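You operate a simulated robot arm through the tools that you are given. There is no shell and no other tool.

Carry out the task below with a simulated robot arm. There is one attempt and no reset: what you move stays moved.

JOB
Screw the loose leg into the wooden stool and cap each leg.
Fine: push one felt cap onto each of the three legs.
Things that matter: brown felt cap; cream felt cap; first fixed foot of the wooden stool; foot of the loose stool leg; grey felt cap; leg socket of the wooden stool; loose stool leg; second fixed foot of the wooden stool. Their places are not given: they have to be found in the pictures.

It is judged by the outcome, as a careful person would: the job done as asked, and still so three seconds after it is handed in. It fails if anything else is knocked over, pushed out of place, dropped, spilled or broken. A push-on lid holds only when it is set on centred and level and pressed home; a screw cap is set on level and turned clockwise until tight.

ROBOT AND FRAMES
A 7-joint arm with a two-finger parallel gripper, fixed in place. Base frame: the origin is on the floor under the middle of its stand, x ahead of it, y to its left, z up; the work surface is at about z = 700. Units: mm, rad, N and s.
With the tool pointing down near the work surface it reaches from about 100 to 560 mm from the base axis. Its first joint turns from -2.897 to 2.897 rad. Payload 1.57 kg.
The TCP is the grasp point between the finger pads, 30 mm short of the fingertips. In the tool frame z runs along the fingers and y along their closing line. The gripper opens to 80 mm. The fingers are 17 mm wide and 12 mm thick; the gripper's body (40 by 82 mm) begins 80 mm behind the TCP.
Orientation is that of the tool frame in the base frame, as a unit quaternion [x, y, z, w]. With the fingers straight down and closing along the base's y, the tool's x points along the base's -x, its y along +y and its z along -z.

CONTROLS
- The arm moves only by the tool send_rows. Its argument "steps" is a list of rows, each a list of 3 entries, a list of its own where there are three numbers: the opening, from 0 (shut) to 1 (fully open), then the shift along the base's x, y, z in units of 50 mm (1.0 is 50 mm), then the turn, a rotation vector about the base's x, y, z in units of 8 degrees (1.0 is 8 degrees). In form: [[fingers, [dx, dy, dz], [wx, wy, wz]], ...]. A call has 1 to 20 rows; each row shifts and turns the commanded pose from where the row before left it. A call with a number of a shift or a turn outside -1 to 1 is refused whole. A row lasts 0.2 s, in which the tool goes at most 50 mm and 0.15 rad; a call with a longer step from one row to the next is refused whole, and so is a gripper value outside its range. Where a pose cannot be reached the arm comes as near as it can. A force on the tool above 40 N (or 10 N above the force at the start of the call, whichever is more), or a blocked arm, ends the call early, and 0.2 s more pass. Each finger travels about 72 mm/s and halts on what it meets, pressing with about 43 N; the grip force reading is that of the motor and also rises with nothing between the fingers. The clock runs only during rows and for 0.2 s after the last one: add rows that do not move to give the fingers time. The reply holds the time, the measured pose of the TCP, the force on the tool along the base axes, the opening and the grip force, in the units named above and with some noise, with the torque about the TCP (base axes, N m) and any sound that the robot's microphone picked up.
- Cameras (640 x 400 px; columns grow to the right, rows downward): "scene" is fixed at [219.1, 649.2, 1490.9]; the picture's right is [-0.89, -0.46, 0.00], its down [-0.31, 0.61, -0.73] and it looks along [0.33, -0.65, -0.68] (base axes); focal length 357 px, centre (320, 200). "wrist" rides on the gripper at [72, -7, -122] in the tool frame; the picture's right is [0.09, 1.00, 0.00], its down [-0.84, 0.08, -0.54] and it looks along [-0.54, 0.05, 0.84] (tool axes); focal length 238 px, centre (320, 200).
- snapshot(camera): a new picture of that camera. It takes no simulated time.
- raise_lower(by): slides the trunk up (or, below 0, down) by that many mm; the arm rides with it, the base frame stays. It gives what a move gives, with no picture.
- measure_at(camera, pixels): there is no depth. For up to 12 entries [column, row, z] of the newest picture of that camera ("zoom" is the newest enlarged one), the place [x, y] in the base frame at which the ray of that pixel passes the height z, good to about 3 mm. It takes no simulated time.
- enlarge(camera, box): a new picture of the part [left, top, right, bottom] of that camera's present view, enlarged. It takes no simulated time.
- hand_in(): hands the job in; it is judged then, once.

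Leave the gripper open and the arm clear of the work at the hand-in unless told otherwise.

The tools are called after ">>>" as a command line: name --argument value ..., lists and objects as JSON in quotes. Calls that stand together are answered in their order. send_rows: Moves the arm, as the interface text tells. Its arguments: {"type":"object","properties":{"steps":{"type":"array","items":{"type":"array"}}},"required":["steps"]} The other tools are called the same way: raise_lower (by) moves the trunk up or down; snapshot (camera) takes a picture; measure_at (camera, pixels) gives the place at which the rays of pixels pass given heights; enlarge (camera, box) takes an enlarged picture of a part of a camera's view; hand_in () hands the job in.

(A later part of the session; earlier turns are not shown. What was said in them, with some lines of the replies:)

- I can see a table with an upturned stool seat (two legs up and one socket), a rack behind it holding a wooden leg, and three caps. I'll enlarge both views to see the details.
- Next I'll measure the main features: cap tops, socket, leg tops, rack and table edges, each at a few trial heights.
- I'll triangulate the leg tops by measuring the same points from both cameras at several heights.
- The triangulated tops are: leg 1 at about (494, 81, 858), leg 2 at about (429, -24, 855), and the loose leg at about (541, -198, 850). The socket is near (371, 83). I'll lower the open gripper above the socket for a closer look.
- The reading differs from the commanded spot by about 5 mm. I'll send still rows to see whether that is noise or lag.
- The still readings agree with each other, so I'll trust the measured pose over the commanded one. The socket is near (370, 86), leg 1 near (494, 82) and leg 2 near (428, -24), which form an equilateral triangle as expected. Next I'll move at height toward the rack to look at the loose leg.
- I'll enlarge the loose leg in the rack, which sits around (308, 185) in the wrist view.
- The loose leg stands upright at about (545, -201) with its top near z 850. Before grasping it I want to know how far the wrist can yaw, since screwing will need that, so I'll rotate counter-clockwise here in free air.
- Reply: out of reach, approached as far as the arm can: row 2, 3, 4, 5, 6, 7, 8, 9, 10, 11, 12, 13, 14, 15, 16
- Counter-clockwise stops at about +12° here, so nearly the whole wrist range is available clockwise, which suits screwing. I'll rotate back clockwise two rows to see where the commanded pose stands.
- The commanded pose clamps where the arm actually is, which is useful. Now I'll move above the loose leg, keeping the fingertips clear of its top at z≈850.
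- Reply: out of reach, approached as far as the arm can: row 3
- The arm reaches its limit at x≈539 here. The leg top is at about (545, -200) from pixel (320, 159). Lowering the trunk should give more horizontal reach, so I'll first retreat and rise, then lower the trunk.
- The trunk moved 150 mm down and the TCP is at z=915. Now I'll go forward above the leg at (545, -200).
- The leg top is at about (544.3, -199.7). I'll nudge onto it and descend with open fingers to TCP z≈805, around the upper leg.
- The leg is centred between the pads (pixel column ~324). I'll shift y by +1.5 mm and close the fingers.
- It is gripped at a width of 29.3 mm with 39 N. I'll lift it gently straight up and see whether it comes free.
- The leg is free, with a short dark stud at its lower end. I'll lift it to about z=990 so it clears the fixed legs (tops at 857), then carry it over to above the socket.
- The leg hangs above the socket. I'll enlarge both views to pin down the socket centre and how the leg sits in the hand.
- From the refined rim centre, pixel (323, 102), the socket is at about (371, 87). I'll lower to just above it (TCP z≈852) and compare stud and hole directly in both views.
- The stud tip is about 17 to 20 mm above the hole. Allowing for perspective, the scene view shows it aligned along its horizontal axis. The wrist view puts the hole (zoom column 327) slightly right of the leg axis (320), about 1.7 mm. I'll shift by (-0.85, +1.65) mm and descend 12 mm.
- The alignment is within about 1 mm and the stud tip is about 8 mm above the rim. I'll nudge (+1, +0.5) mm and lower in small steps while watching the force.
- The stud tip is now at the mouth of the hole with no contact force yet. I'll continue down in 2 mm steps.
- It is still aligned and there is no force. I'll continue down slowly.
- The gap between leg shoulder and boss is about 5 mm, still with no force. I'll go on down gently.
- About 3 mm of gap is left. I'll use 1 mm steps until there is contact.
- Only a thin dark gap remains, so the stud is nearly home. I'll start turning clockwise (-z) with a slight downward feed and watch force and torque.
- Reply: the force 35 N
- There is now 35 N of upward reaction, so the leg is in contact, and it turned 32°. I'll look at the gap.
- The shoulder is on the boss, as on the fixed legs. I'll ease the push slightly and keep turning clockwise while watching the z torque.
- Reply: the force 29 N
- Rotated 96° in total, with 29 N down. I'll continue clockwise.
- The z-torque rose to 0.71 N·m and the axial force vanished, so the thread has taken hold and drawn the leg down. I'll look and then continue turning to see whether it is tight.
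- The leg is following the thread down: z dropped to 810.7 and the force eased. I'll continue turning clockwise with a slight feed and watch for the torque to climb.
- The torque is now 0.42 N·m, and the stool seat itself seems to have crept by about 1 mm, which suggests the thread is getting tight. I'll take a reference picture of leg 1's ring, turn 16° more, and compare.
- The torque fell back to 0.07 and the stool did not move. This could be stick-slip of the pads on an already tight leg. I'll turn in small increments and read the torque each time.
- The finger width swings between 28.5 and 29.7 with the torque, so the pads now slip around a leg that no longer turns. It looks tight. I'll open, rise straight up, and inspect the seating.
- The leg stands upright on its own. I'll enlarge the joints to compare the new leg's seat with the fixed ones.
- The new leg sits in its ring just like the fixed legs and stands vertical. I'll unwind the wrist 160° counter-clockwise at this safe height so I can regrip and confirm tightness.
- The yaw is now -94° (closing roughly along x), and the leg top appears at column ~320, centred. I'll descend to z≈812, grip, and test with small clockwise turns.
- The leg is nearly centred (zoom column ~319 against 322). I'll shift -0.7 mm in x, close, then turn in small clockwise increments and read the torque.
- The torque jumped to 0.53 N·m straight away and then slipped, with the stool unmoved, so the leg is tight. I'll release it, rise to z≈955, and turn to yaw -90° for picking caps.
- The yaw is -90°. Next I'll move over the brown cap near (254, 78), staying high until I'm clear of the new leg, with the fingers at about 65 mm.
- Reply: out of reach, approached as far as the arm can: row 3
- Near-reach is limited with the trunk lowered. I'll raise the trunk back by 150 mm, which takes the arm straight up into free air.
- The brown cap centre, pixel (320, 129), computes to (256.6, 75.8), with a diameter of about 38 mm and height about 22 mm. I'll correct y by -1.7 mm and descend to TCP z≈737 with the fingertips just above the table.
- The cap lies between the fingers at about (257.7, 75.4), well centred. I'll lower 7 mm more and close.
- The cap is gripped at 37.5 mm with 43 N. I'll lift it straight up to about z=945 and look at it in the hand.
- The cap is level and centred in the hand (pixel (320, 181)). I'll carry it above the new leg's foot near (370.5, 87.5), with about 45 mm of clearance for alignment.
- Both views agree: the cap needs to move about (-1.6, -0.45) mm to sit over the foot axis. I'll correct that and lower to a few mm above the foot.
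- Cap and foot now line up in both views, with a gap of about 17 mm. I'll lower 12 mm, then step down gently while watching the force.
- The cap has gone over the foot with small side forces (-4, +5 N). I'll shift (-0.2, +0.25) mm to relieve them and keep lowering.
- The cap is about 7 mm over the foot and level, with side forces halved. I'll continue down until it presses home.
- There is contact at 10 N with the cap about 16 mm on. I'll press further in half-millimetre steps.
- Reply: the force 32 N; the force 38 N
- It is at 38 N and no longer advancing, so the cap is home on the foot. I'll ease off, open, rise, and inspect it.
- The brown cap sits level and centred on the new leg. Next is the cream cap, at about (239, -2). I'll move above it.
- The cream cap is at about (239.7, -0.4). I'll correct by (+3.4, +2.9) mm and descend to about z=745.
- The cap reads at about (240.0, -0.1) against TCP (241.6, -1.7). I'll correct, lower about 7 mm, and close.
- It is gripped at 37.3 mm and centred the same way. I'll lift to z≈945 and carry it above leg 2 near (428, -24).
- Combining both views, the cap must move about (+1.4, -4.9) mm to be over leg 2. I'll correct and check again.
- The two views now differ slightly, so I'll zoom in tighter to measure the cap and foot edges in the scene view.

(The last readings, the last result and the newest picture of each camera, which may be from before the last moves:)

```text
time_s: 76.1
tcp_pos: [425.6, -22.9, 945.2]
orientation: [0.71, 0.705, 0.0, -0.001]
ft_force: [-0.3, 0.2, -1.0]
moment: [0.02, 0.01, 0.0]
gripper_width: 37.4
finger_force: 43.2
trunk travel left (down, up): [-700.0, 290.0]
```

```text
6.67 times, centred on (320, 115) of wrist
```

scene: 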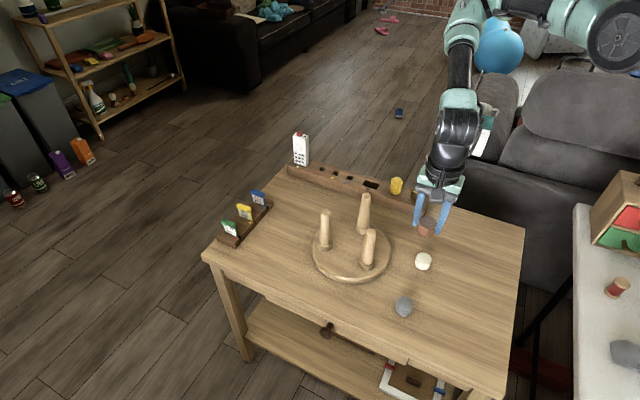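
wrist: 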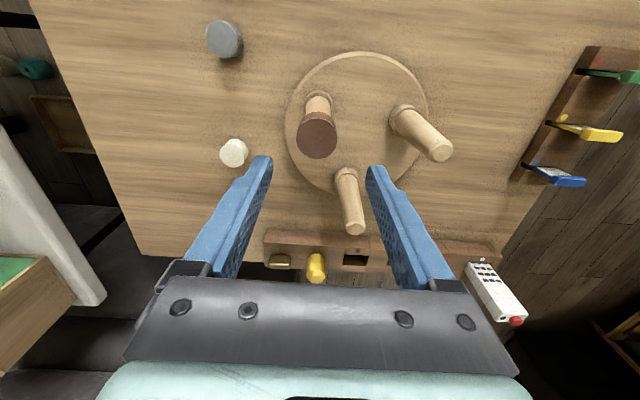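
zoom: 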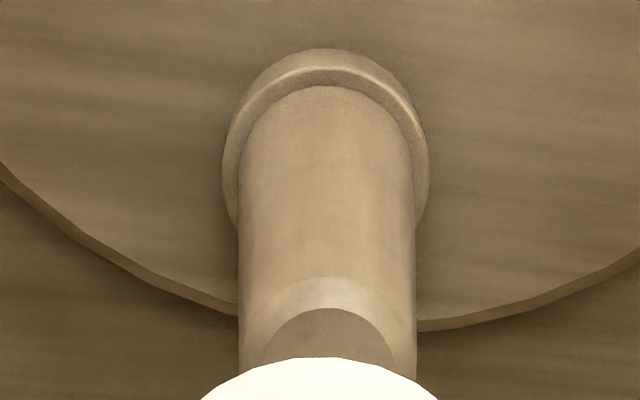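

Tighter measurement says to move (+0.9, +0.3) mm. I'll apply that and lower about 32 mm for the next check.

>>> send_rows --steps '[[0.3, [0.018, 0.005, 0], [0, 0, 0]], [0.3, [0, 0, -0.32], [0, 0, 0]], [0.3, [0, 0, -0.32], [0, 0, 0]], [0.3, [0, 0, 0], [0, 0, 0]]]'

>>> enlarge --camera "scene" --box '[350, 165, 390, 215]'

>>> enlarge --camera "wrist" --box '[280, 85, 360, 145]'

```text
time_s: 77.1
tcp_pos: [426.3, -23.3, 912.0]
orientation: [0.709, 0.705, 0.0, 0.0]
ft_force: [0.0, -0.4, -0.7]
moment: [0.01, 0.03, 0.02]
gripper_width: 37.6
finger_force: 42.9
trunk travel left (down, up): [-700.0, 290.0]
```

```text
8.00 times, centred on (370, 190) of scene
```

zoom: 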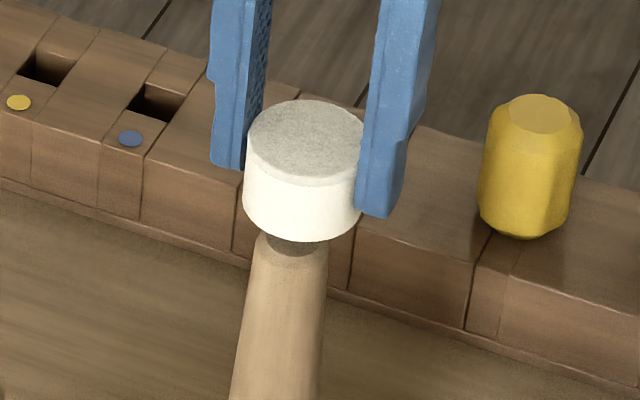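

```text
6.67 times, centred on (320, 115) of wrist
```

zoom: 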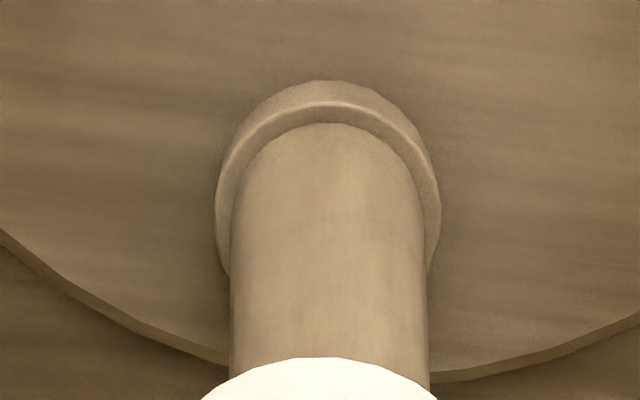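

The wrist view still shows the leg about 1.2 mm to the +x side of the cap, and the scene view agrees. I'll shift (+1.2, -0.2) mm and recheck.

>>> send_rows --steps '[[0.3, [0.024, -0.004, 0], [0, 0, 0]], [0.3, [0, 0, 0], [0, 0, 0]]]'

>>> enlarge --camera "scene" --box '[350, 165, 390, 215]'

>>> enlarge --camera "wrist" --box '[280, 85, 360, 145]'

```text
time_s: 77.7
tcp_pos: [425.8, -23.4, 913.0]
orientation: [0.709, 0.705, 0.0, 0.001]
ft_force: [-0.6, -0.1, 0.4]
moment: [-0.02, 0.03, 0.0]
gripper_width: 37.3
finger_force: 43.2
trunk travel left (down, up): [-700.0, 290.0]
```

```text
8.00 times, centred on (370, 190) of scene
```

zoom: 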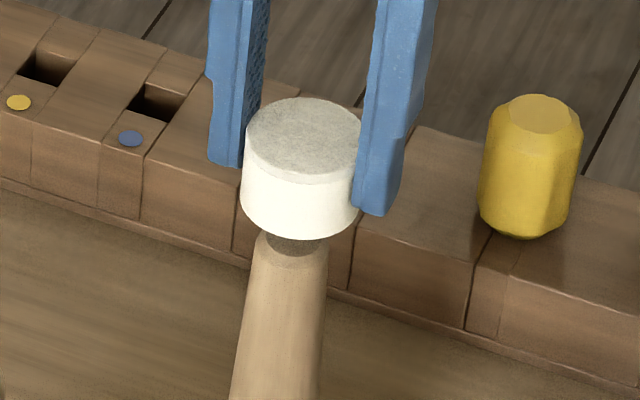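

```text
6.67 times, centred on (320, 115) of wrist
```

zoom: 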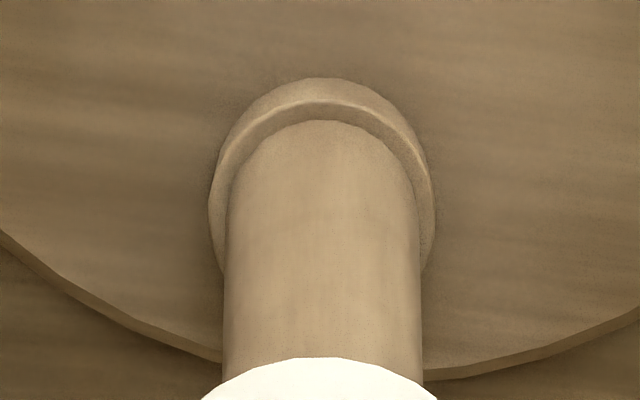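

It is aligned now within about 0.4 mm in both views. I'll lower 12 mm and then step down with force watching.

>>> send_rows --steps '[[0.3, [0, 0, -0.12], [0, 0, 0]], [0.3, [0, 0, -0.12], [0, 0, 0]], [0.3, [0, 0, 0], [0, 0, 0]]]'

>>> send_rows --steps '[[0.3, [0, 0, -0.04], [0, 0, 0]], [0.3, [0, 0, -0.04], [0, 0, 0]], [0.3, [0, 0, 0], [0, 0, 0]]]'

>>> enlarge --camera "scene" --box '[350, 165, 390, 215]'

```text
time_s: 78.5
tcp_pos: [426.5, -24.1, 900.6]
orientation: [0.709, 0.705, 0.0, -0.001]
ft_force: [-0.6, 0.0, -0.9]
moment: [0.01, 0.01, 0.02]
gripper_width: 37.7
finger_force: 42.7
trunk travel left (down, up): [-700.0, 290.0]
```

```text
time_s: 79.3
tcp_pos: [425.8, -24.9, 896.6]
orientation: [0.709, 0.705, 0.0, -0.001]
ft_force: [0.8, -0.6, 0.8]
moment: [0.01, -0.03, -0.01]
gripper_width: 37.5
finger_force: 42.8
trunk travel left (down, up): [-700.0, 290.0]
```

```text
8.00 times, centred on (370, 190) of scene
```

zoom: 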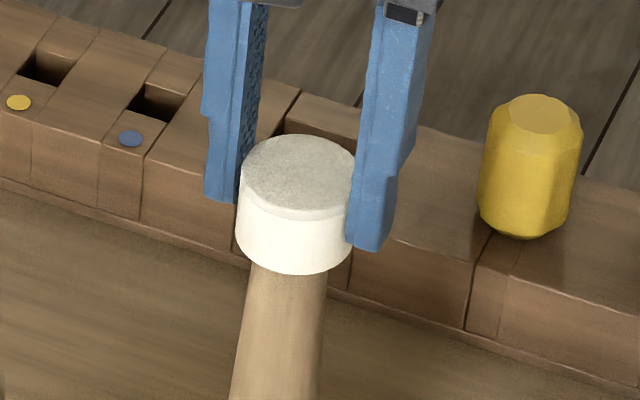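

>>> send_rows --steps '[[0.3, [0, 0, -0.04], [0, 0, 0]], [0.3, [0, 0, -0.04], [0, 0, 0]], [0.3, [0, 0, 0], [0, 0, 0]]]'

>>> send_rows --steps '[[0.3, [0, 0, -0.04], [0, 0, 0]], [0.3, [0, 0, -0.04], [0, 0, 0]], [0.3, [0, 0, 0], [0, 0, 0]]]'

```text
time_s: 80.1
tcp_pos: [426.5, -24.1, 893.1]
orientation: [0.709, 0.705, 0.0, 0.0]
ft_force: [-0.3, -0.1, -0.7]
moment: [0.01, 0.0, -0.01]
gripper_width: 37.5
finger_force: 42.8
trunk travel left (down, up): [-700.0, 290.0]
```

```text
time_s: 80.9
tcp_pos: [426.1, -26.2, 890.0]
orientation: [0.709, 0.705, 0.0, -0.001]
ft_force: [0.8, 0.1, -0.2]
moment: [0.01, 0.0, 0.0]
gripper_width: 37.3
finger_force: 43.3
trunk travel left (down, up): [-700.0, 290.0]
```

There is no force yet and the cap is at the level of the foot top. I'll look before going on.

>>> enlarge --camera "scene" --box '[350, 165, 390, 215]'

>>> enlarge --camera "wrist" --box '[260, 80, 380, 200]'

```text
8.00 times, centred on (370, 190) of scene
```

zoom: 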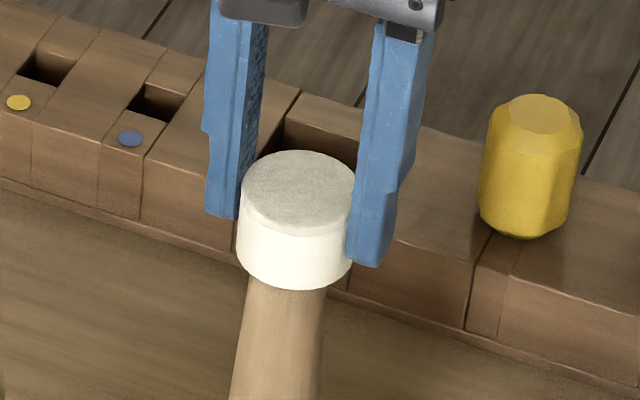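

```text
3.33 times, centred on (320, 140) of wrist
```

zoom: 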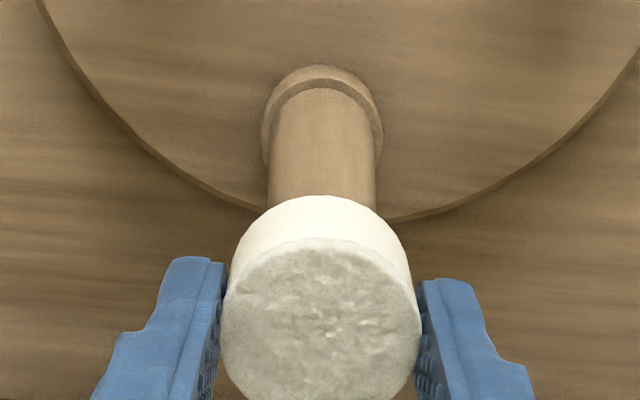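

Still well aligned in both views. I'll continue down.

>>> send_rows --steps '[[0.3, [0, 0, -0.04], [0, 0, 0]], [0.3, [0, 0, -0.04], [0, 0, 0]], [0.3, [0, 0, 0], [0, 0, 0]]]'

>>> send_rows --steps '[[0.3, [0, 0, -0.04], [0, 0, 0]], [0.3, [0, 0, -0.04], [0, 0, 0]], [0.3, [0, 0, 0], [0, 0, 0]]]'

```text
time_s: 81.7
tcp_pos: [427.0, -25.6, 885.7]
orientation: [0.709, 0.705, -0.001, 0.0]
ft_force: [-0.2, 0.1, 0.0]
moment: [-0.02, -0.04, 0.02]
gripper_width: 37.4
finger_force: 42.5
trunk travel left (down, up): [-700.0, 290.0]
```

```text
time_s: 82.5
tcp_pos: [425.9, -25.1, 883.2]
orientation: [0.71, 0.704, -0.001, 0.0]
ft_force: [0.5, 1.2, 0.2]
moment: [0.01, 0.0, 0.01]
gripper_width: 37.4
finger_force: 43.0
trunk travel left (down, up): [-700.0, 290.0]
```

>>> send_rows --steps '[[0.3, [0, 0, -0.03], [0, 0, 0]], [0.3, [0, 0, -0.03], [0, 0, 0]], [0.3, [0, 0, 0], [0, 0, 0]]]'

>>> send_rows --steps '[[0.3, [0, 0, -0.02], [0, 0, 0]], [0.3, [0, 0, -0.02], [0, 0, 0]], [0.3, [0, 0, 0], [0, 0, 0]]]'

```text
time_s: 83.3
tcp_pos: [425.9, -25.8, 878.6]
orientation: [0.709, 0.705, 0.0, 0.0]
ft_force: [-0.6, -0.8, 0.9]
moment: [-0.02, -0.02, -0.02]
gripper_width: 37.5
finger_force: 42.8
trunk travel left (down, up): [-700.0, 290.0]
```

```text
time_s: 84.1
tcp_pos: [425.1, -25.2, 876.6]
orientation: [0.71, 0.705, 0.001, 0.0]
ft_force: [0.0, -0.1, 2.7]
moment: [0.06, -0.01, 0.04]
gripper_width: 37.4
finger_force: 42.6
trunk travel left (down, up): [-700.0, 290.0]
```

>>> send_rows --steps '[[0.3, [0, 0, -0.02], [0, 0, 0]], [0.3, [0, 0, -0.015], [0, 0, 0]], [0.3, [0, 0, 0], [0, 0, 0]]]'

>>> enlarge --camera "scene" --box '[330, 165, 410, 265]'

```text
time_s: 84.9
tcp_pos: [426.3, -24.4, 875.8]
orientation: [0.709, 0.705, 0.001, 0.001]
ft_force: [-1.7, -3.3, 25.0]
moment: [-0.04, 0.07, 0.02]
gripper_width: 37.5
finger_force: 43.2
trunk travel left (down, up): [-700.0, 290.0]
```

```text
4.00 times, centred on (370, 215) of scene
```

zoom: 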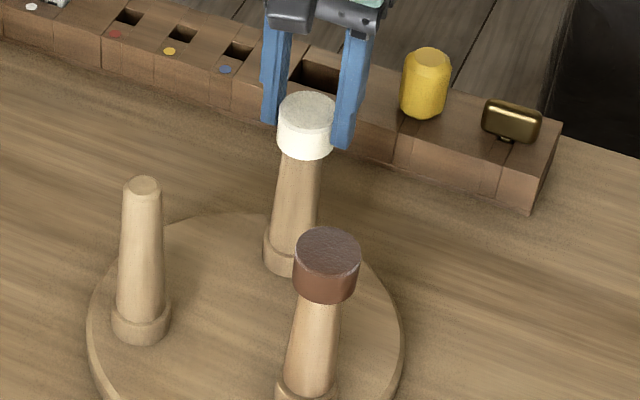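

It is pressing at 25 N. I'll go a little further to make sure it's home.

>>> send_rows --steps '[[0.3, [0, 0, -0.01], [0, 0, 0]], [0.3, [0, 0, -0.008], [0, 0, 0]], [0.3, [0, 0, 0], [0, 0, 0]]]'

```text
time_s: 85.7
tcp_pos: [425.1, -23.9, 875.3]
orientation: [0.709, 0.705, 0.003, 0.001]
ft_force: [1.1, -1.4, 33.6]
moment: [-0.04, 0.03, -0.01]
gripper_width: 37.2
finger_force: 43.0
trunk travel left (down, up): [-700.0, 290.0]
```

>>> send_rows --steps '[[0.3, [0, 0, -0.008], [0, 0, 0]], [0.3, [0, 0, 0], [0, 0, 0]]]'

>>> send_rows --steps '[[0.3, [0, 0, 0.03], [0, 0, 0]], [0.8, [0, 0, 0], [0, 0, 0]], [0.8, [0, 0, 0], [0, 0, 0]], [0.8, [0, 0, 0], [0, 0, 0]], [0.8, [0, 0, 0.5], [0, 0, 0]], [0.8, [0, 0, 0.7], [0, 0, 0]], [0.8, [0, 0, 0.5], [0, 0, 0]], [0.8, [0, 0, 0], [0, 0, 0]]]'

>>> enlarge --camera "scene" --box '[310, 170, 410, 280]'

>>> snapshot --camera "wrist"

```text
time_s: 86.3
tcp_pos: [426.4, -23.8, 876.0]
orientation: [0.71, 0.704, 0.002, 0.002]
ft_force: [2.0, -2.6, 37.8]
moment: [-0.01, 0.07, -0.01]
gripper_width: 37.4
finger_force: 43.3
trunk travel left (down, up): [-700.0, 290.0]
```

```text
time_s: 88.1
tcp_pos: [426.6, -26.2, 958.3]
orientation: [0.71, 0.705, 0.0, -0.001]
ft_force: [0.3, 0.8, -0.1]
moment: [0.01, -0.02, 0.03]
gripper_width: 64.0
finger_force: 0.0
trunk travel left (down, up): [-700.0, 290.0]
```

```text
3.64 times, centred on (360, 225) of scene
```

zoom: 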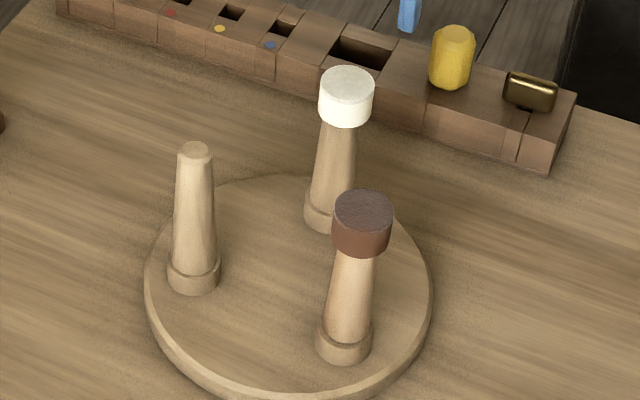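

```text
taken
```

wrist: 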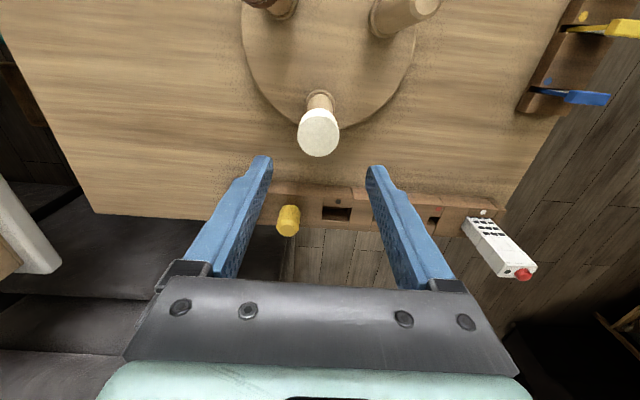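

The cream cap is on too, level and centred. Next is the grey cap, near (243, 156). I'll travel at height above everything and then descend over it.

>>> send_rows --steps '[[0.8, [-0.61, 0.6, 0], [0, 0, 0]], [0.8, [-0.61, 0.6, 0], [0, 0, 0]], [0.8, [-0.61, 0.6, 0], [0, 0, 0]], [0.8, [-0.61, 0.6, 0], [0, 0, 0]], [0.8, [-0.61, 0.6, 0], [0, 0, 0]], [0.8, [-0.61, 0.6, -0.4], [0, 0, 0]], [0.8, [0, 0, -0.8], [0, 0, 0]], [0.8, [0, 0, -0.8], [0, 0, 0]], [0.8, [0, 0, 0], [0, 0, 0]]]'

>>> enlarge --camera "wrist" --box '[220, 60, 420, 220]'

```text
time_s: 90.1
tcp_pos: [243.6, 157.0, 860.2]
orientation: [0.709, 0.705, 0.0, 0.0]
ft_force: [-0.1, -0.3, 0.1]
moment: [0.0, 0.01, 0.02]
gripper_width: 64.1
finger_force: 0.2
trunk travel left (down, up): [-700.0, 290.0]
```

```text
2.50 times, centred on (320, 140) of wrist
```

zoom: 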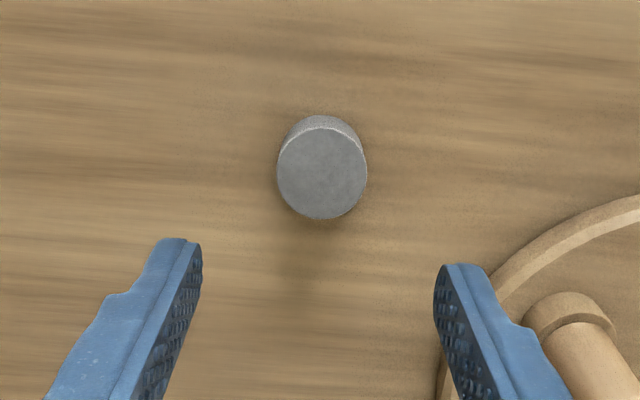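

The grey cap is at about (244.3, 153.7). I'll correct (+0.7, -3.3) mm and descend.

>>> send_rows --steps '[[0.8, [0.014, -0.066, -0.5], [0, 0, 0]], [0.8, [0, 0, -0.7], [0, 0, 0]], [0.8, [0, 0, -0.7], [0, 0, 0]], [0.8, [0, 0, -0.4], [0, 0, 0]], [0.8, [0, 0, 0], [0, 0, 0]]]'

>>> enlarge --camera "wrist" --box '[220, 80, 420, 240]'

```text
time_s: 91.3
tcp_pos: [244.4, 152.7, 741.4]
orientation: [0.71, 0.704, 0.0, 0.0]
ft_force: [-0.2, 0.0, 0.6]
moment: [-0.02, 0.01, -0.02]
gripper_width: 63.8
finger_force: 0.1
trunk travel left (down, up): [-700.0, 290.0]
```

```text
2.50 times, centred on (320, 160) of wrist
```

zoom: 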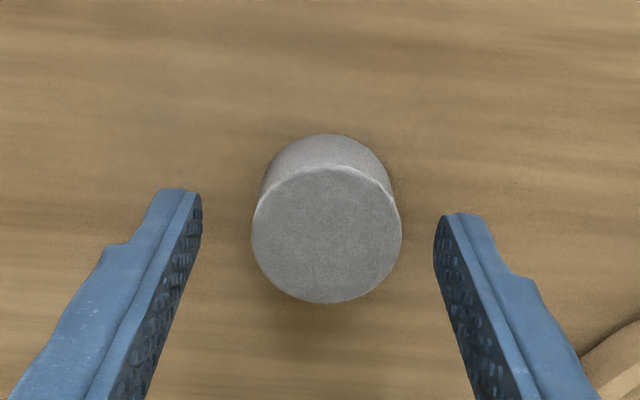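

The cap is at about (245.4, 154.6) against TCP (244.4, 152.7). I'll correct, lower 3 mm, and close.

>>> send_rows --steps '[[0.8, [0.02, 0.036, -0.05], [0, 0, 0]], [0.8, [0, 0, 0], [0, 0, 0]], [0.3, [0, 0, 0], [0, 0, 0]], [0.3, [0, 0, 0], [0, 0, 0]], [0.3, [0, 0, 0], [0, 0, 0]], [0.3, [0, 0, 0], [0, 0, 0]]]'

>>> enlarge --camera "wrist" --box '[220, 80, 420, 240]'

```text
time_s: 92.7
tcp_pos: [244.2, 153.6, 741.9]
orientation: [0.71, 0.704, 0.0, 0.0]
ft_force: [0.6, 0.4, 0.0]
moment: [0.01, 0.01, -0.03]
gripper_width: 37.6
finger_force: 42.6
trunk travel left (down, up): [-700.0, 290.0]
```

```text
2.50 times, centred on (320, 160) of wrist
```

zoom: 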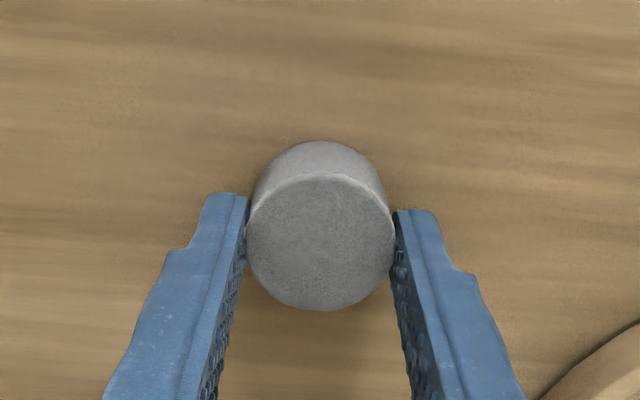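

It is gripped, but the cap sits about 1.5 mm toward +y of the pad centre and slightly low. I'll reopen, shift +1.5 mm in y and -3 mm in z, and regrip.

>>> send_rows --steps '[[0.7, [0, 0, 0], [0, 0, 0]], [0.7, [0, 0, 0], [0, 0, 0]], [0.7, [0, 0.03, -0.06], [0, 0, 0]], [0.7, [0, 0, 0], [0, 0, 0]], [0.3, [0, 0, 0], [0, 0, 0]], [0.3, [0, 0, 0], [0, 0, 0]], [0.3, [0, 0, 0], [0, 0, 0]], [0.3, [0, 0, 0], [0, 0, 0]]]'

>>> enlarge --camera "wrist" --box '[220, 80, 420, 240]'

```text
time_s: 94.5
tcp_pos: [245.0, 155.4, 738.3]
orientation: [0.71, 0.704, 0.0, -0.001]
ft_force: [-0.5, 0.6, 0.4]
moment: [0.0, 0.0, -0.02]
gripper_width: 37.6
finger_force: 43.1
trunk travel left (down, up): [-700.0, 290.0]
```

```text
2.50 times, centred on (320, 160) of wrist
```

zoom: 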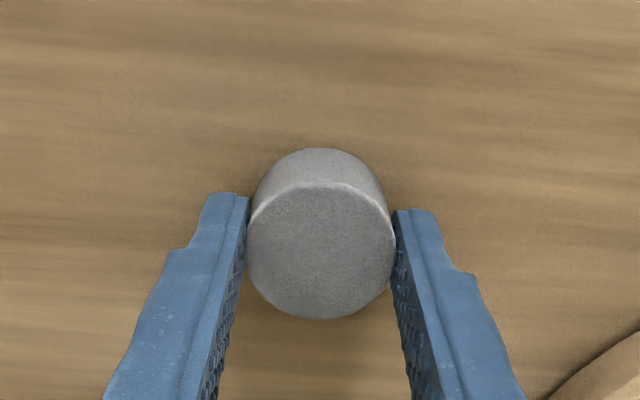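

Now it is centred like the others. I'll lift it and carry it above leg 1 near (494, 82).

>>> send_rows --steps '[[0.3, [0, 0, 0.3], [0, 0, 0]], [0.3, [0, 0, 0.6], [0, 0, 0]], [0.3, [0, 0, 0.8], [0, 0, 0]], [0.3, [0, 0, 0.8], [0, 0, 0]], [0.3, [0, 0, 0.8], [0, 0, 0]], [0.3, [0, 0, 0.85], [0, 0, 0]], [0.3, [0.83, -0.243, 0], [0, 0, 0]], [0.3, [0.83, -0.243, 0], [0, 0, 0]], [0.3, [0.83, -0.243, 0], [0, 0, 0]], [0.3, [0.83, -0.243, 0], [0, 0, 0]], [0.3, [0.83, -0.243, 0], [0, 0, 0]], [0.3, [0.83, -0.243, 0], [0, 0, 0]], [0.3, [0, 0, 0], [0, 0, 0]]]'

>>> enlarge --camera "wrist" --box '[240, 80, 400, 220]'

>>> enlarge --camera "scene" --box '[290, 160, 360, 240]'

```text
time_s: 97.3
tcp_pos: [495.7, 80.6, 946.4]
orientation: [0.709, 0.705, 0.0, 0.001]
ft_force: [-0.1, -0.1, 0.7]
moment: [-0.01, 0.04, 0.03]
gripper_width: 37.4
finger_force: 42.8
trunk travel left (down, up): [-700.0, 290.0]
```

```text
2.86 times, centred on (320, 150) of wrist
```

zoom: 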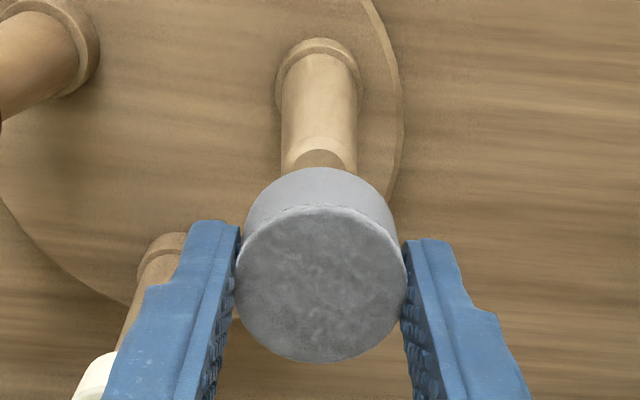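

```text
5.00 times, centred on (325, 200) of scene
```

zoom: 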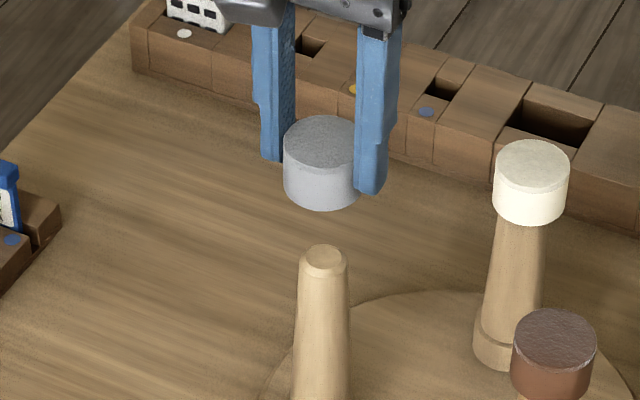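

Both views agree that the cap needs about (-0.4, -2.8) mm. I'll correct and zoom in to check.

>>> send_rows --steps '[[0.3, [-0.008, -0.056, 0], [0, 0, 0]], [0.3, [0, 0, 0], [0, 0, 0]]]'

>>> enlarge --camera "scene" --box '[305, 175, 345, 225]'

>>> enlarge --camera "wrist" --box '[280, 85, 360, 145]'

```text
time_s: 97.9
tcp_pos: [494.7, 78.5, 943.7]
orientation: [0.709, 0.705, 0.0, 0.0]
ft_force: [-0.1, -0.5, -0.3]
moment: [0.02, 0.02, 0.01]
gripper_width: 37.6
finger_force: 42.7
trunk travel left (down, up): [-700.0, 290.0]
```

```text
8.00 times, centred on (325, 200) of scene
```

zoom: 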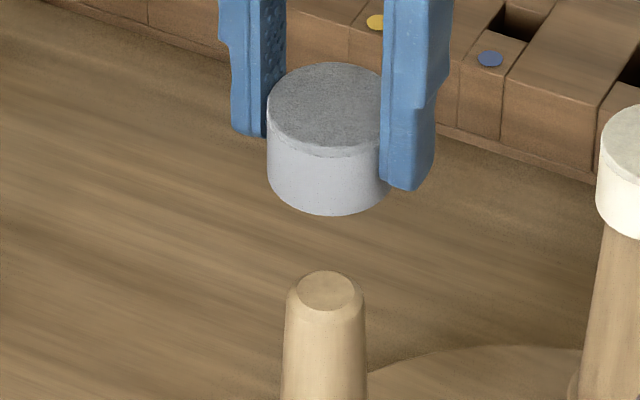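

```text
6.67 times, centred on (320, 115) of wrist
```

zoom: 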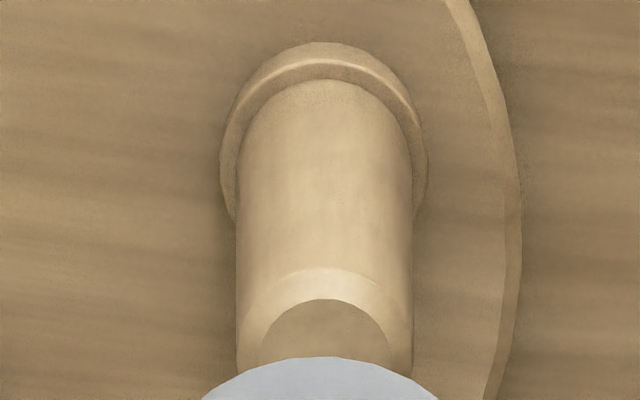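

Remaining offset is about (+0.7, -0.3) mm. I'll apply it and lower 32 mm for a closer check.

>>> send_rows --steps '[[0.3, [0.014, -0.006, 0], [0, 0, 0]], [0.3, [0, 0, -0.32], [0, 0, 0]], [0.3, [0, 0, -0.3], [0, 0, 0]], [0.3, [0, 0, 0], [0, 0, 0]]]'

>>> enlarge --camera "scene" --box '[305, 180, 345, 230]'

>>> enlarge --camera "wrist" --box '[280, 85, 360, 145]'

```text
time_s: 98.9
tcp_pos: [494.0, 79.1, 914.6]
orientation: [0.709, 0.705, 0.0, 0.001]
ft_force: [0.4, 0.9, -0.1]
moment: [0.0, 0.0, -0.02]
gripper_width: 37.6
finger_force: 43.2
trunk travel left (down, up): [-700.0, 290.0]
```

```text
8.00 times, centred on (325, 205) of scene
```

zoom: 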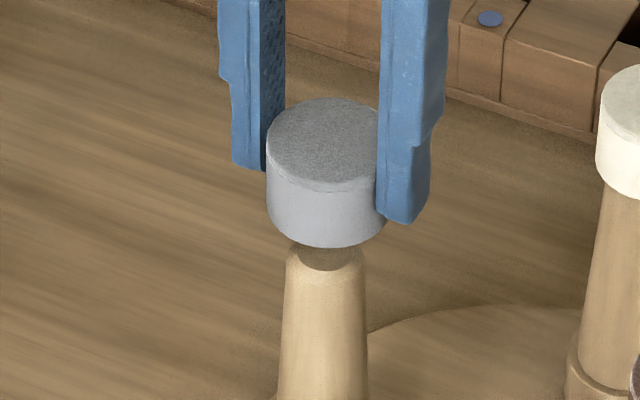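

```text
6.67 times, centred on (320, 115) of wrist
```

zoom: 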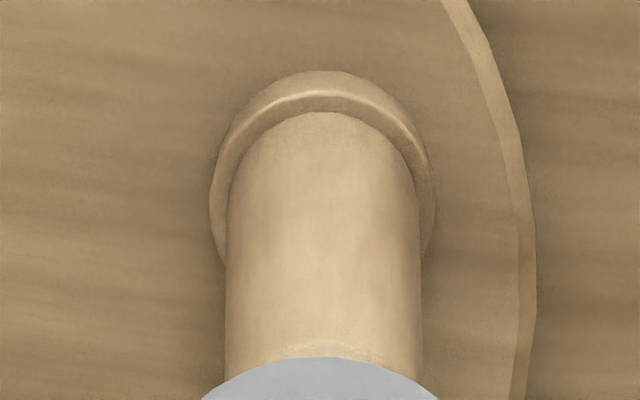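

It is aligned within about 0.3 mm in both views, matching what worked on leg 2. I'll lower 12 mm, then step down.

>>> send_rows --steps '[[0.3, [0, 0.005, -0.12], [0, 0, 0]], [0.3, [0, 0, -0.12], [0, 0, 0]], [0.3, [0, 0, -0.08], [0, 0, 0]], [0.3, [0, 0, 0], [0, 0, 0]]]'

>>> enlarge --camera "scene" --box '[305, 180, 345, 230]'

>>> enlarge --camera "wrist" --box '[260, 80, 380, 200]'

```text
time_s: 99.9
tcp_pos: [492.4, 79.0, 901.0]
orientation: [0.71, 0.704, 0.001, 0.0]
ft_force: [-0.4, 0.1, -0.6]
moment: [0.02, -0.01, 0.01]
gripper_width: 37.7
finger_force: 43.1
trunk travel left (down, up): [-700.0, 290.0]
```

```text
8.00 times, centred on (325, 205) of scene
```

zoom: 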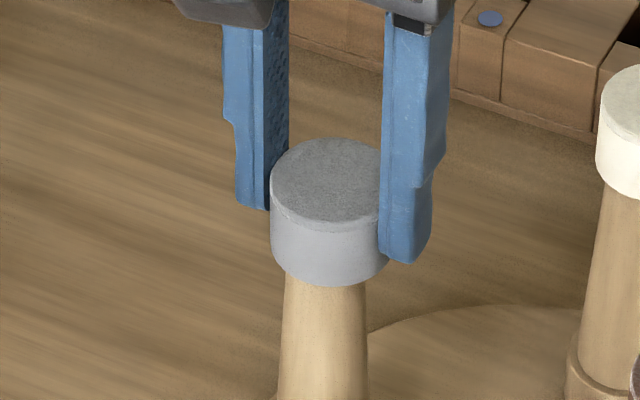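

```text
3.33 times, centred on (320, 140) of wrist
```

zoom: 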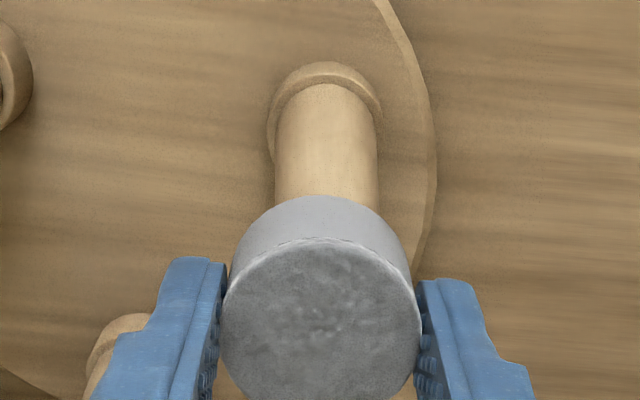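

The arm drifted slightly while descending; both views call for about (+0.95, +0.9) mm. I'll correct and recheck before contact.

>>> send_rows --steps '[[0.3, [0.019, 0.018, 0], [0, 0, 0]], [0.3, [0, 0, 0], [0, 0, 0]]]'

>>> enlarge --camera "scene" --box '[305, 180, 345, 230]'

>>> enlarge --camera "wrist" --box '[280, 90, 360, 150]'

```text
time_s: 100.5
tcp_pos: [495.2, 80.4, 899.1]
orientation: [0.709, 0.705, 0.001, 0.0]
ft_force: [0.7, -0.1, 0.7]
moment: [0.02, 0.0, 0.01]
gripper_width: 37.5
finger_force: 42.9
trunk travel left (down, up): [-700.0, 290.0]
```

```text
8.00 times, centred on (325, 205) of scene
```

zoom: 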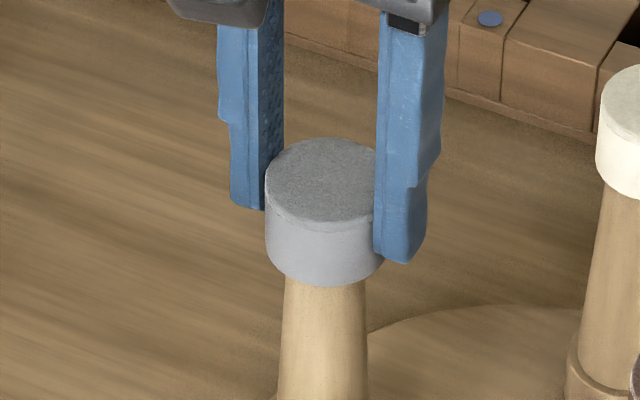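

```text
6.67 times, centred on (320, 120) of wrist
```

zoom: 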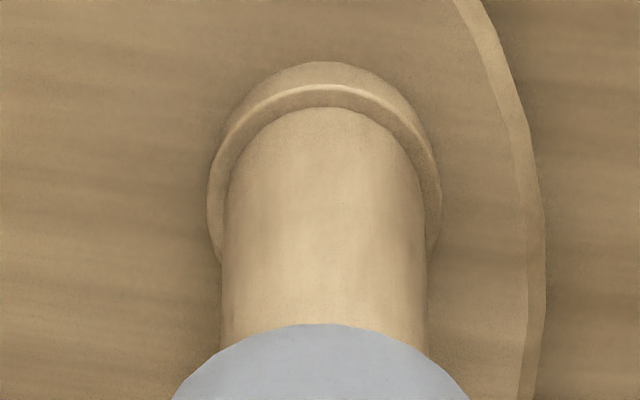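

It's very close now. I'll make a tiny trim (+0.2, -0.3) mm, then lower in 2 mm steps with force watching.

>>> send_rows --steps '[[0.3, [0.004, -0.006, 0], [0, 0, 0]], [0.3, [0, 0, -0.04], [0, 0, 0]], [0.3, [0, 0, -0.04], [0, 0, 0]], [0.3, [0, 0, 0], [0, 0, 0]]]'

>>> send_rows --steps '[[0.3, [0, 0, -0.04], [0, 0, 0]], [0.3, [0, 0, -0.04], [0, 0, 0]], [0.3, [0, 0, 0], [0, 0, 0]]]'

>>> enlarge --camera "scene" --box '[305, 180, 345, 230]'

```text
time_s: 101.5
tcp_pos: [495.6, 80.1, 896.0]
orientation: [0.71, 0.704, 0.001, 0.0]
ft_force: [0.1, 0.6, 0.2]
moment: [-0.02, -0.03, 0.03]
gripper_width: 37.5
finger_force: 43.4
trunk travel left (down, up): [-700.0, 290.0]
```

```text
time_s: 102.3
tcp_pos: [495.7, 79.8, 890.7]
orientation: [0.71, 0.704, 0.0, 0.001]
ft_force: [-0.2, 0.4, 0.4]
moment: [0.01, 0.03, 0.0]
gripper_width: 37.5
finger_force: 42.4
trunk travel left (down, up): [-700.0, 290.0]
```

```text
8.00 times, centred on (325, 205) of scene
```

zoom: 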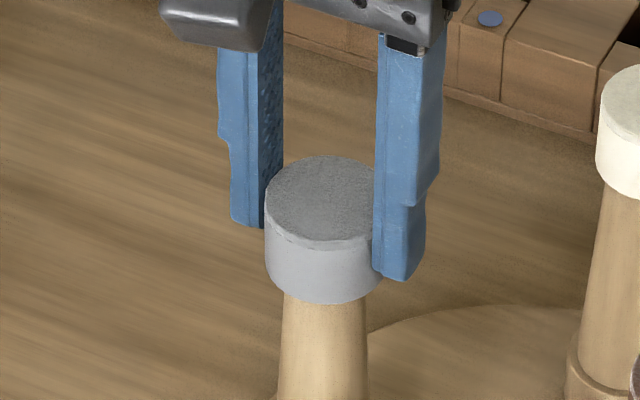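

The cap is now around the foot with no side force. I'll continue down.

>>> send_rows --steps '[[0.3, [0, 0, -0.04], [0, 0, 0]], [0.3, [0, 0, -0.04], [0, 0, 0]], [0.3, [0, 0, 0], [0, 0, 0]]]'

>>> send_rows --steps '[[0.3, [0, 0, -0.04], [0, 0, 0]], [0.3, [0, 0, -0.04], [0, 0, 0]], [0.3, [0, 0, 0], [0, 0, 0]]]'

```text
time_s: 103.1
tcp_pos: [493.9, 79.4, 888.5]
orientation: [0.71, 0.704, 0.0, 0.0]
ft_force: [0.1, -0.7, 0.0]
moment: [0.02, 0.01, -0.03]
gripper_width: 37.4
finger_force: 42.9
trunk travel left (down, up): [-700.0, 290.0]
```

```text
time_s: 103.9
tcp_pos: [494.9, 79.6, 884.5]
orientation: [0.709, 0.705, 0.0, 0.001]
ft_force: [-0.7, -0.8, 0.1]
moment: [0.02, -0.04, -0.01]
gripper_width: 37.4
finger_force: 43.4
trunk travel left (down, up): [-700.0, 290.0]
```

>>> send_rows --steps '[[0.3, [0, 0, -0.04], [0, 0, 0]], [0.3, [0, 0, -0.04], [0, 0, 0]], [0.3, [0, 0, 0], [0, 0, 0]]]'

>>> send_rows --steps '[[0.3, [0, 0, -0.03], [0, 0, 0]], [0.3, [0, 0, -0.03], [0, 0, 0]], [0.3, [0, 0, 0], [0, 0, 0]]]'

>>> enlarge --camera "scene" --box '[305, 180, 345, 230]'

```text
time_s: 104.7
tcp_pos: [495.5, 79.3, 880.2]
orientation: [0.709, 0.706, 0.0, -0.001]
ft_force: [0.2, 0.1, 0.6]
moment: [0.02, -0.01, -0.01]
gripper_width: 37.4
finger_force: 43.1
trunk travel left (down, up): [-700.0, 290.0]
```

```text
time_s: 105.5
tcp_pos: [495.0, 80.0, 878.2]
orientation: [0.71, 0.704, 0.001, 0.0]
ft_force: [0.1, -0.4, 0.0]
moment: [0.0, -0.03, 0.03]
gripper_width: 37.4
finger_force: 42.9
trunk travel left (down, up): [-700.0, 290.0]
```

```text
8.00 times, centred on (325, 205) of scene
```

zoom: 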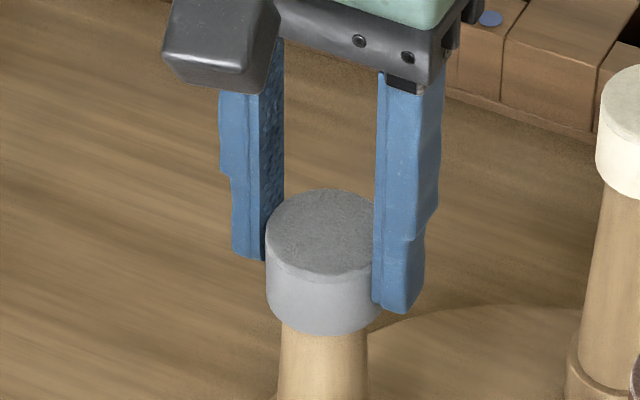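

It is nearly home (the others seated at TCP ≈ 876). I'll press down in small steps to about 38 N.

>>> send_rows --steps '[[0.3, [0, 0, -0.02], [0, 0, 0]], [0.3, [0, 0, -0.02], [0, 0, 0]], [0.3, [0, 0, 0], [0, 0, 0]]]'

>>> send_rows --steps '[[0.3, [0, 0, -0.015], [0, 0, 0]], [0.3, [0, 0, -0.01], [0, 0, 0]], [0.3, [0, 0, 0], [0, 0, 0]]]'

```text
time_s: 106.3
tcp_pos: [495.2, 79.7, 875.8]
orientation: [0.709, 0.705, 0.001, 0.0]
ft_force: [-0.2, 0.5, 9.2]
moment: [-0.03, 0.03, 0.02]
gripper_width: 37.4
finger_force: 43.0
trunk travel left (down, up): [-700.0, 290.0]
```

```text
time_s: 107.1
tcp_pos: [495.0, 79.9, 874.8]
orientation: [0.71, 0.704, 0.002, 0.002]
ft_force: [0.9, -0.1, 24.6]
moment: [-0.06, -0.03, 0.01]
gripper_width: 37.2
finger_force: 43.5
trunk travel left (down, up): [-700.0, 290.0]
```

>>> send_rows --steps '[[0.3, [0, 0, -0.012], [0, 0, 0]], [0.3, [0, 0, -0.01], [0, 0, 0]], [0.3, [0, 0, 0], [0, 0, 0]]]'

>>> send_rows --steps '[[0.3, [0, 0, -0.008], [0, 0, 0]], [0.3, [0, 0, 0], [0, 0, 0]]]'

```text
time_s: 107.8
tcp_pos: [494.6, 80.3, 875.6]
orientation: [0.71, 0.704, 0.002, 0.001]
ft_force: [-10.6, -4.1, 21.4]
moment: [-0.06, 0.23, -0.01]
gripper_width: 37.4
finger_force: 42.9
trunk travel left (down, up): [-700.0, 290.0]
stopped in row 3: the force on the tool passed its limit at 40 N (the readings are from after the stop); the commanded pose is now the measured one
```

```text
time_s: 108.5
tcp_pos: [494.4, 80.1, 875.7]
orientation: [0.71, 0.705, 0.003, 0.002]
ft_force: [-5.3, -2.3, 28.0]
moment: [-0.03, 0.16, 0.01]
gripper_width: 37.4
finger_force: 42.7
trunk travel left (down, up): [-700.0, 290.0]
```

It passed 40 N with no further travel, so the grey cap is home. I'll relieve the load, open, and rise clear.

>>> send_rows --steps '[[0.3, [-0.004, -0.002, 0.02], [0, 0, 0]], [0.3, [0, 0, 0], [0, 0, 0]], [0.8, [0, 0, 0], [0, 0, 0]], [0.8, [0, 0, 0], [0, 0, 0]], [0.8, [0, 0, 0], [0, 0, 0]], [0.8, [0, 0, 0.5], [0, 0, 0]], [0.8, [0, 0, 0.7], [0, 0, 0]], [0.8, [0, 0, 0.6], [0, 0, 0]], [0.8, [0, 0, 0], [0, 0, 0]]]'

>>> enlarge --camera "scene" --box '[300, 170, 400, 280]'

>>> snapshot --camera "wrist"

```text
time_s: 110.5
tcp_pos: [497.0, 82.5, 963.4]
orientation: [0.71, 0.704, 0.002, 0.002]
ft_force: [0.4, 0.2, -0.4]
moment: [0.01, 0.01, -0.01]
gripper_width: 64.0
finger_force: 0.1
trunk travel left (down, up): [-700.0, 290.0]
```

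```text
3.64 times, centred on (350, 225) of scene
```

zoom: 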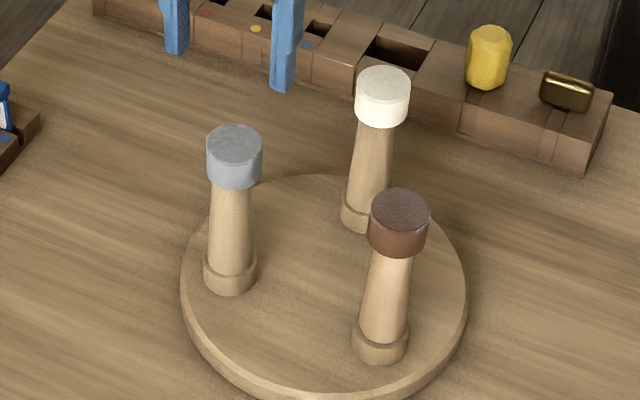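

```text
taken
```

wrist: 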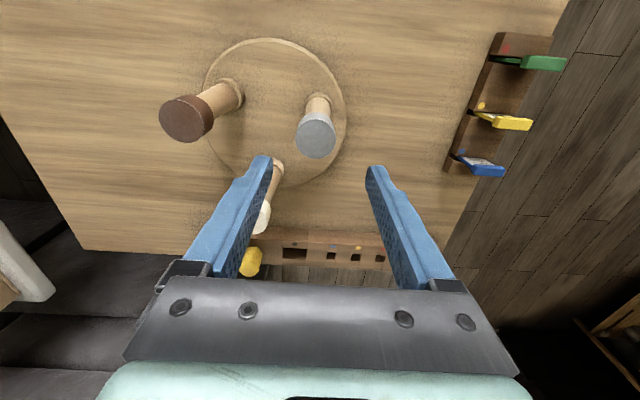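

All three caps are on. I'll move the arm up and back away from the work, then inspect each cap closely.

>>> send_rows --steps '[[1, [0, 0, 0.8], [0, 0, 0]], [1, [-0.5, 0, 0.8], [0, 0, 0]], [1, [-0.8, 0, 0.5], [0, 0, 0]], [1, [-0.9, -0.3, 0.2], [0, 0, 0]], [1, [-0.9, -0.3, 0.2], [0, 0, 0]], [1, [0, 0, 0], [0, 0, 0]]]'

>>> enlarge --camera "scene" --box '[310, 185, 390, 235]'

>>> snapshot --camera "scene"

>>> snapshot --camera "wrist"

```text
time_s: 111.8
tcp_pos: [341.3, 52.5, 1087.7]
orientation: [0.71, 0.705, 0.0, 0.001]
ft_force: [0.9, -0.2, 0.7]
moment: [-0.01, 0.01, 0.05]
gripper_width: 79.9
finger_force: 0.0
trunk travel left (down, up): [-700.0, 290.0]
```

```text
8.00 times, centred on (350, 210) of scene
```

zoom: 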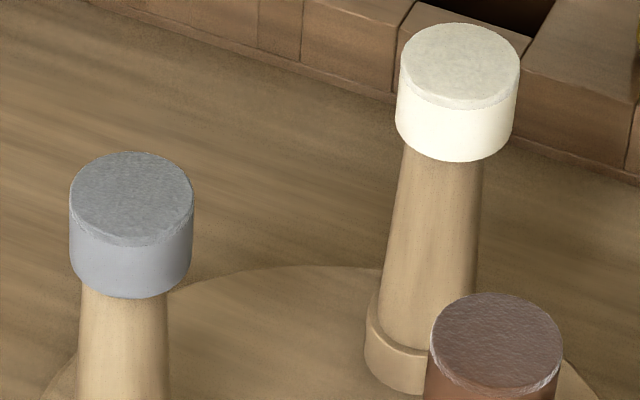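

```text
taken
```

scene: 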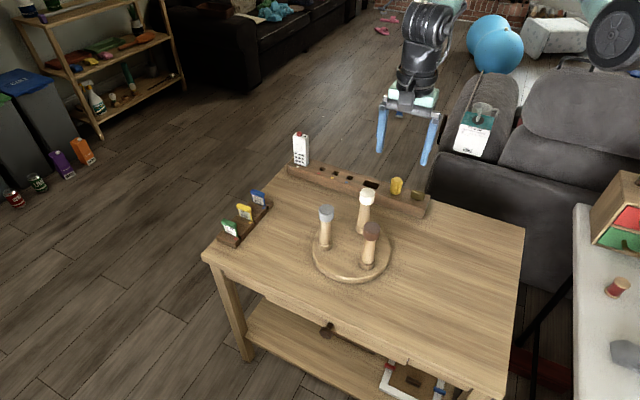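

```text
taken
```

wrist: 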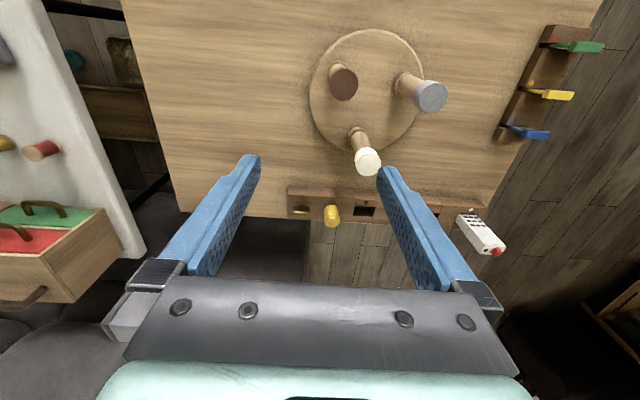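

Everything else on the table is where it was. I'll take one last enlarged look at the caps from the wrist camera before handing in.

>>> enlarge --camera "wrist" --box '[300, 20, 460, 190]'

>>> enlarge --camera "scene" --box '[345, 215, 395, 280]'

```text
2.35 times, centred on (380, 105) of wrist
```

zoom: 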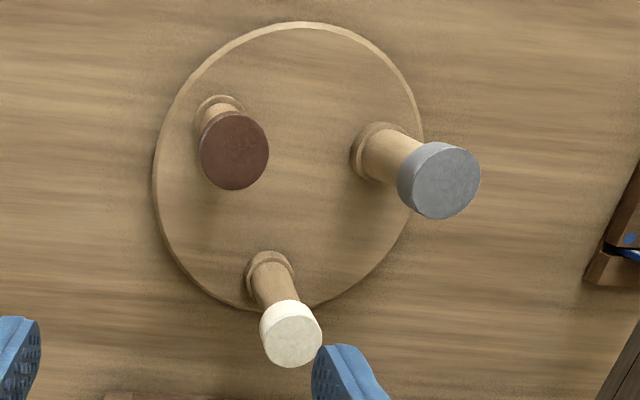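

```text
6.15 times, centred on (370, 248) of scene
```

zoom: 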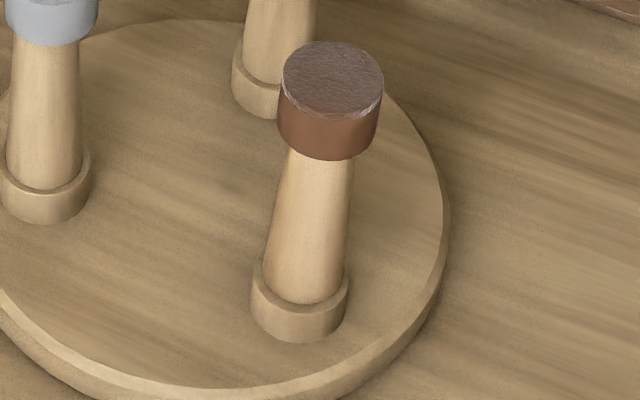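

The new leg is tight and upright. All three caps are centred, level and fully seated. The gripper is open, the arm is clear, and nothing else has moved, so I'll hand in.

>>> hand_in

```text
The job is handed in.
```

The loose leg is screwed into the stool and each of the three legs has a felt cap; I've handed the job in.

- **Leg:** I turned it clockwise until it stopped. A second grip confirmed it was tight: torque rose at once to about 0.5 N·m, then the fingers slipped and the leg didn't turn. While tightening, the stool itself turned slightly (about 1 mm) and then stayed put.
- **Caps:** The brown cap is on the new leg, and the cream and grey caps are on the two fixed legs. I pressed each down with about 38–40 N until it stopped moving. All three stopped at the same height and look level and centred in the last pictures.
- **Surroundings:** Nothing else on the table or rack appears to have moved. The gripper is open and the arm is clear.
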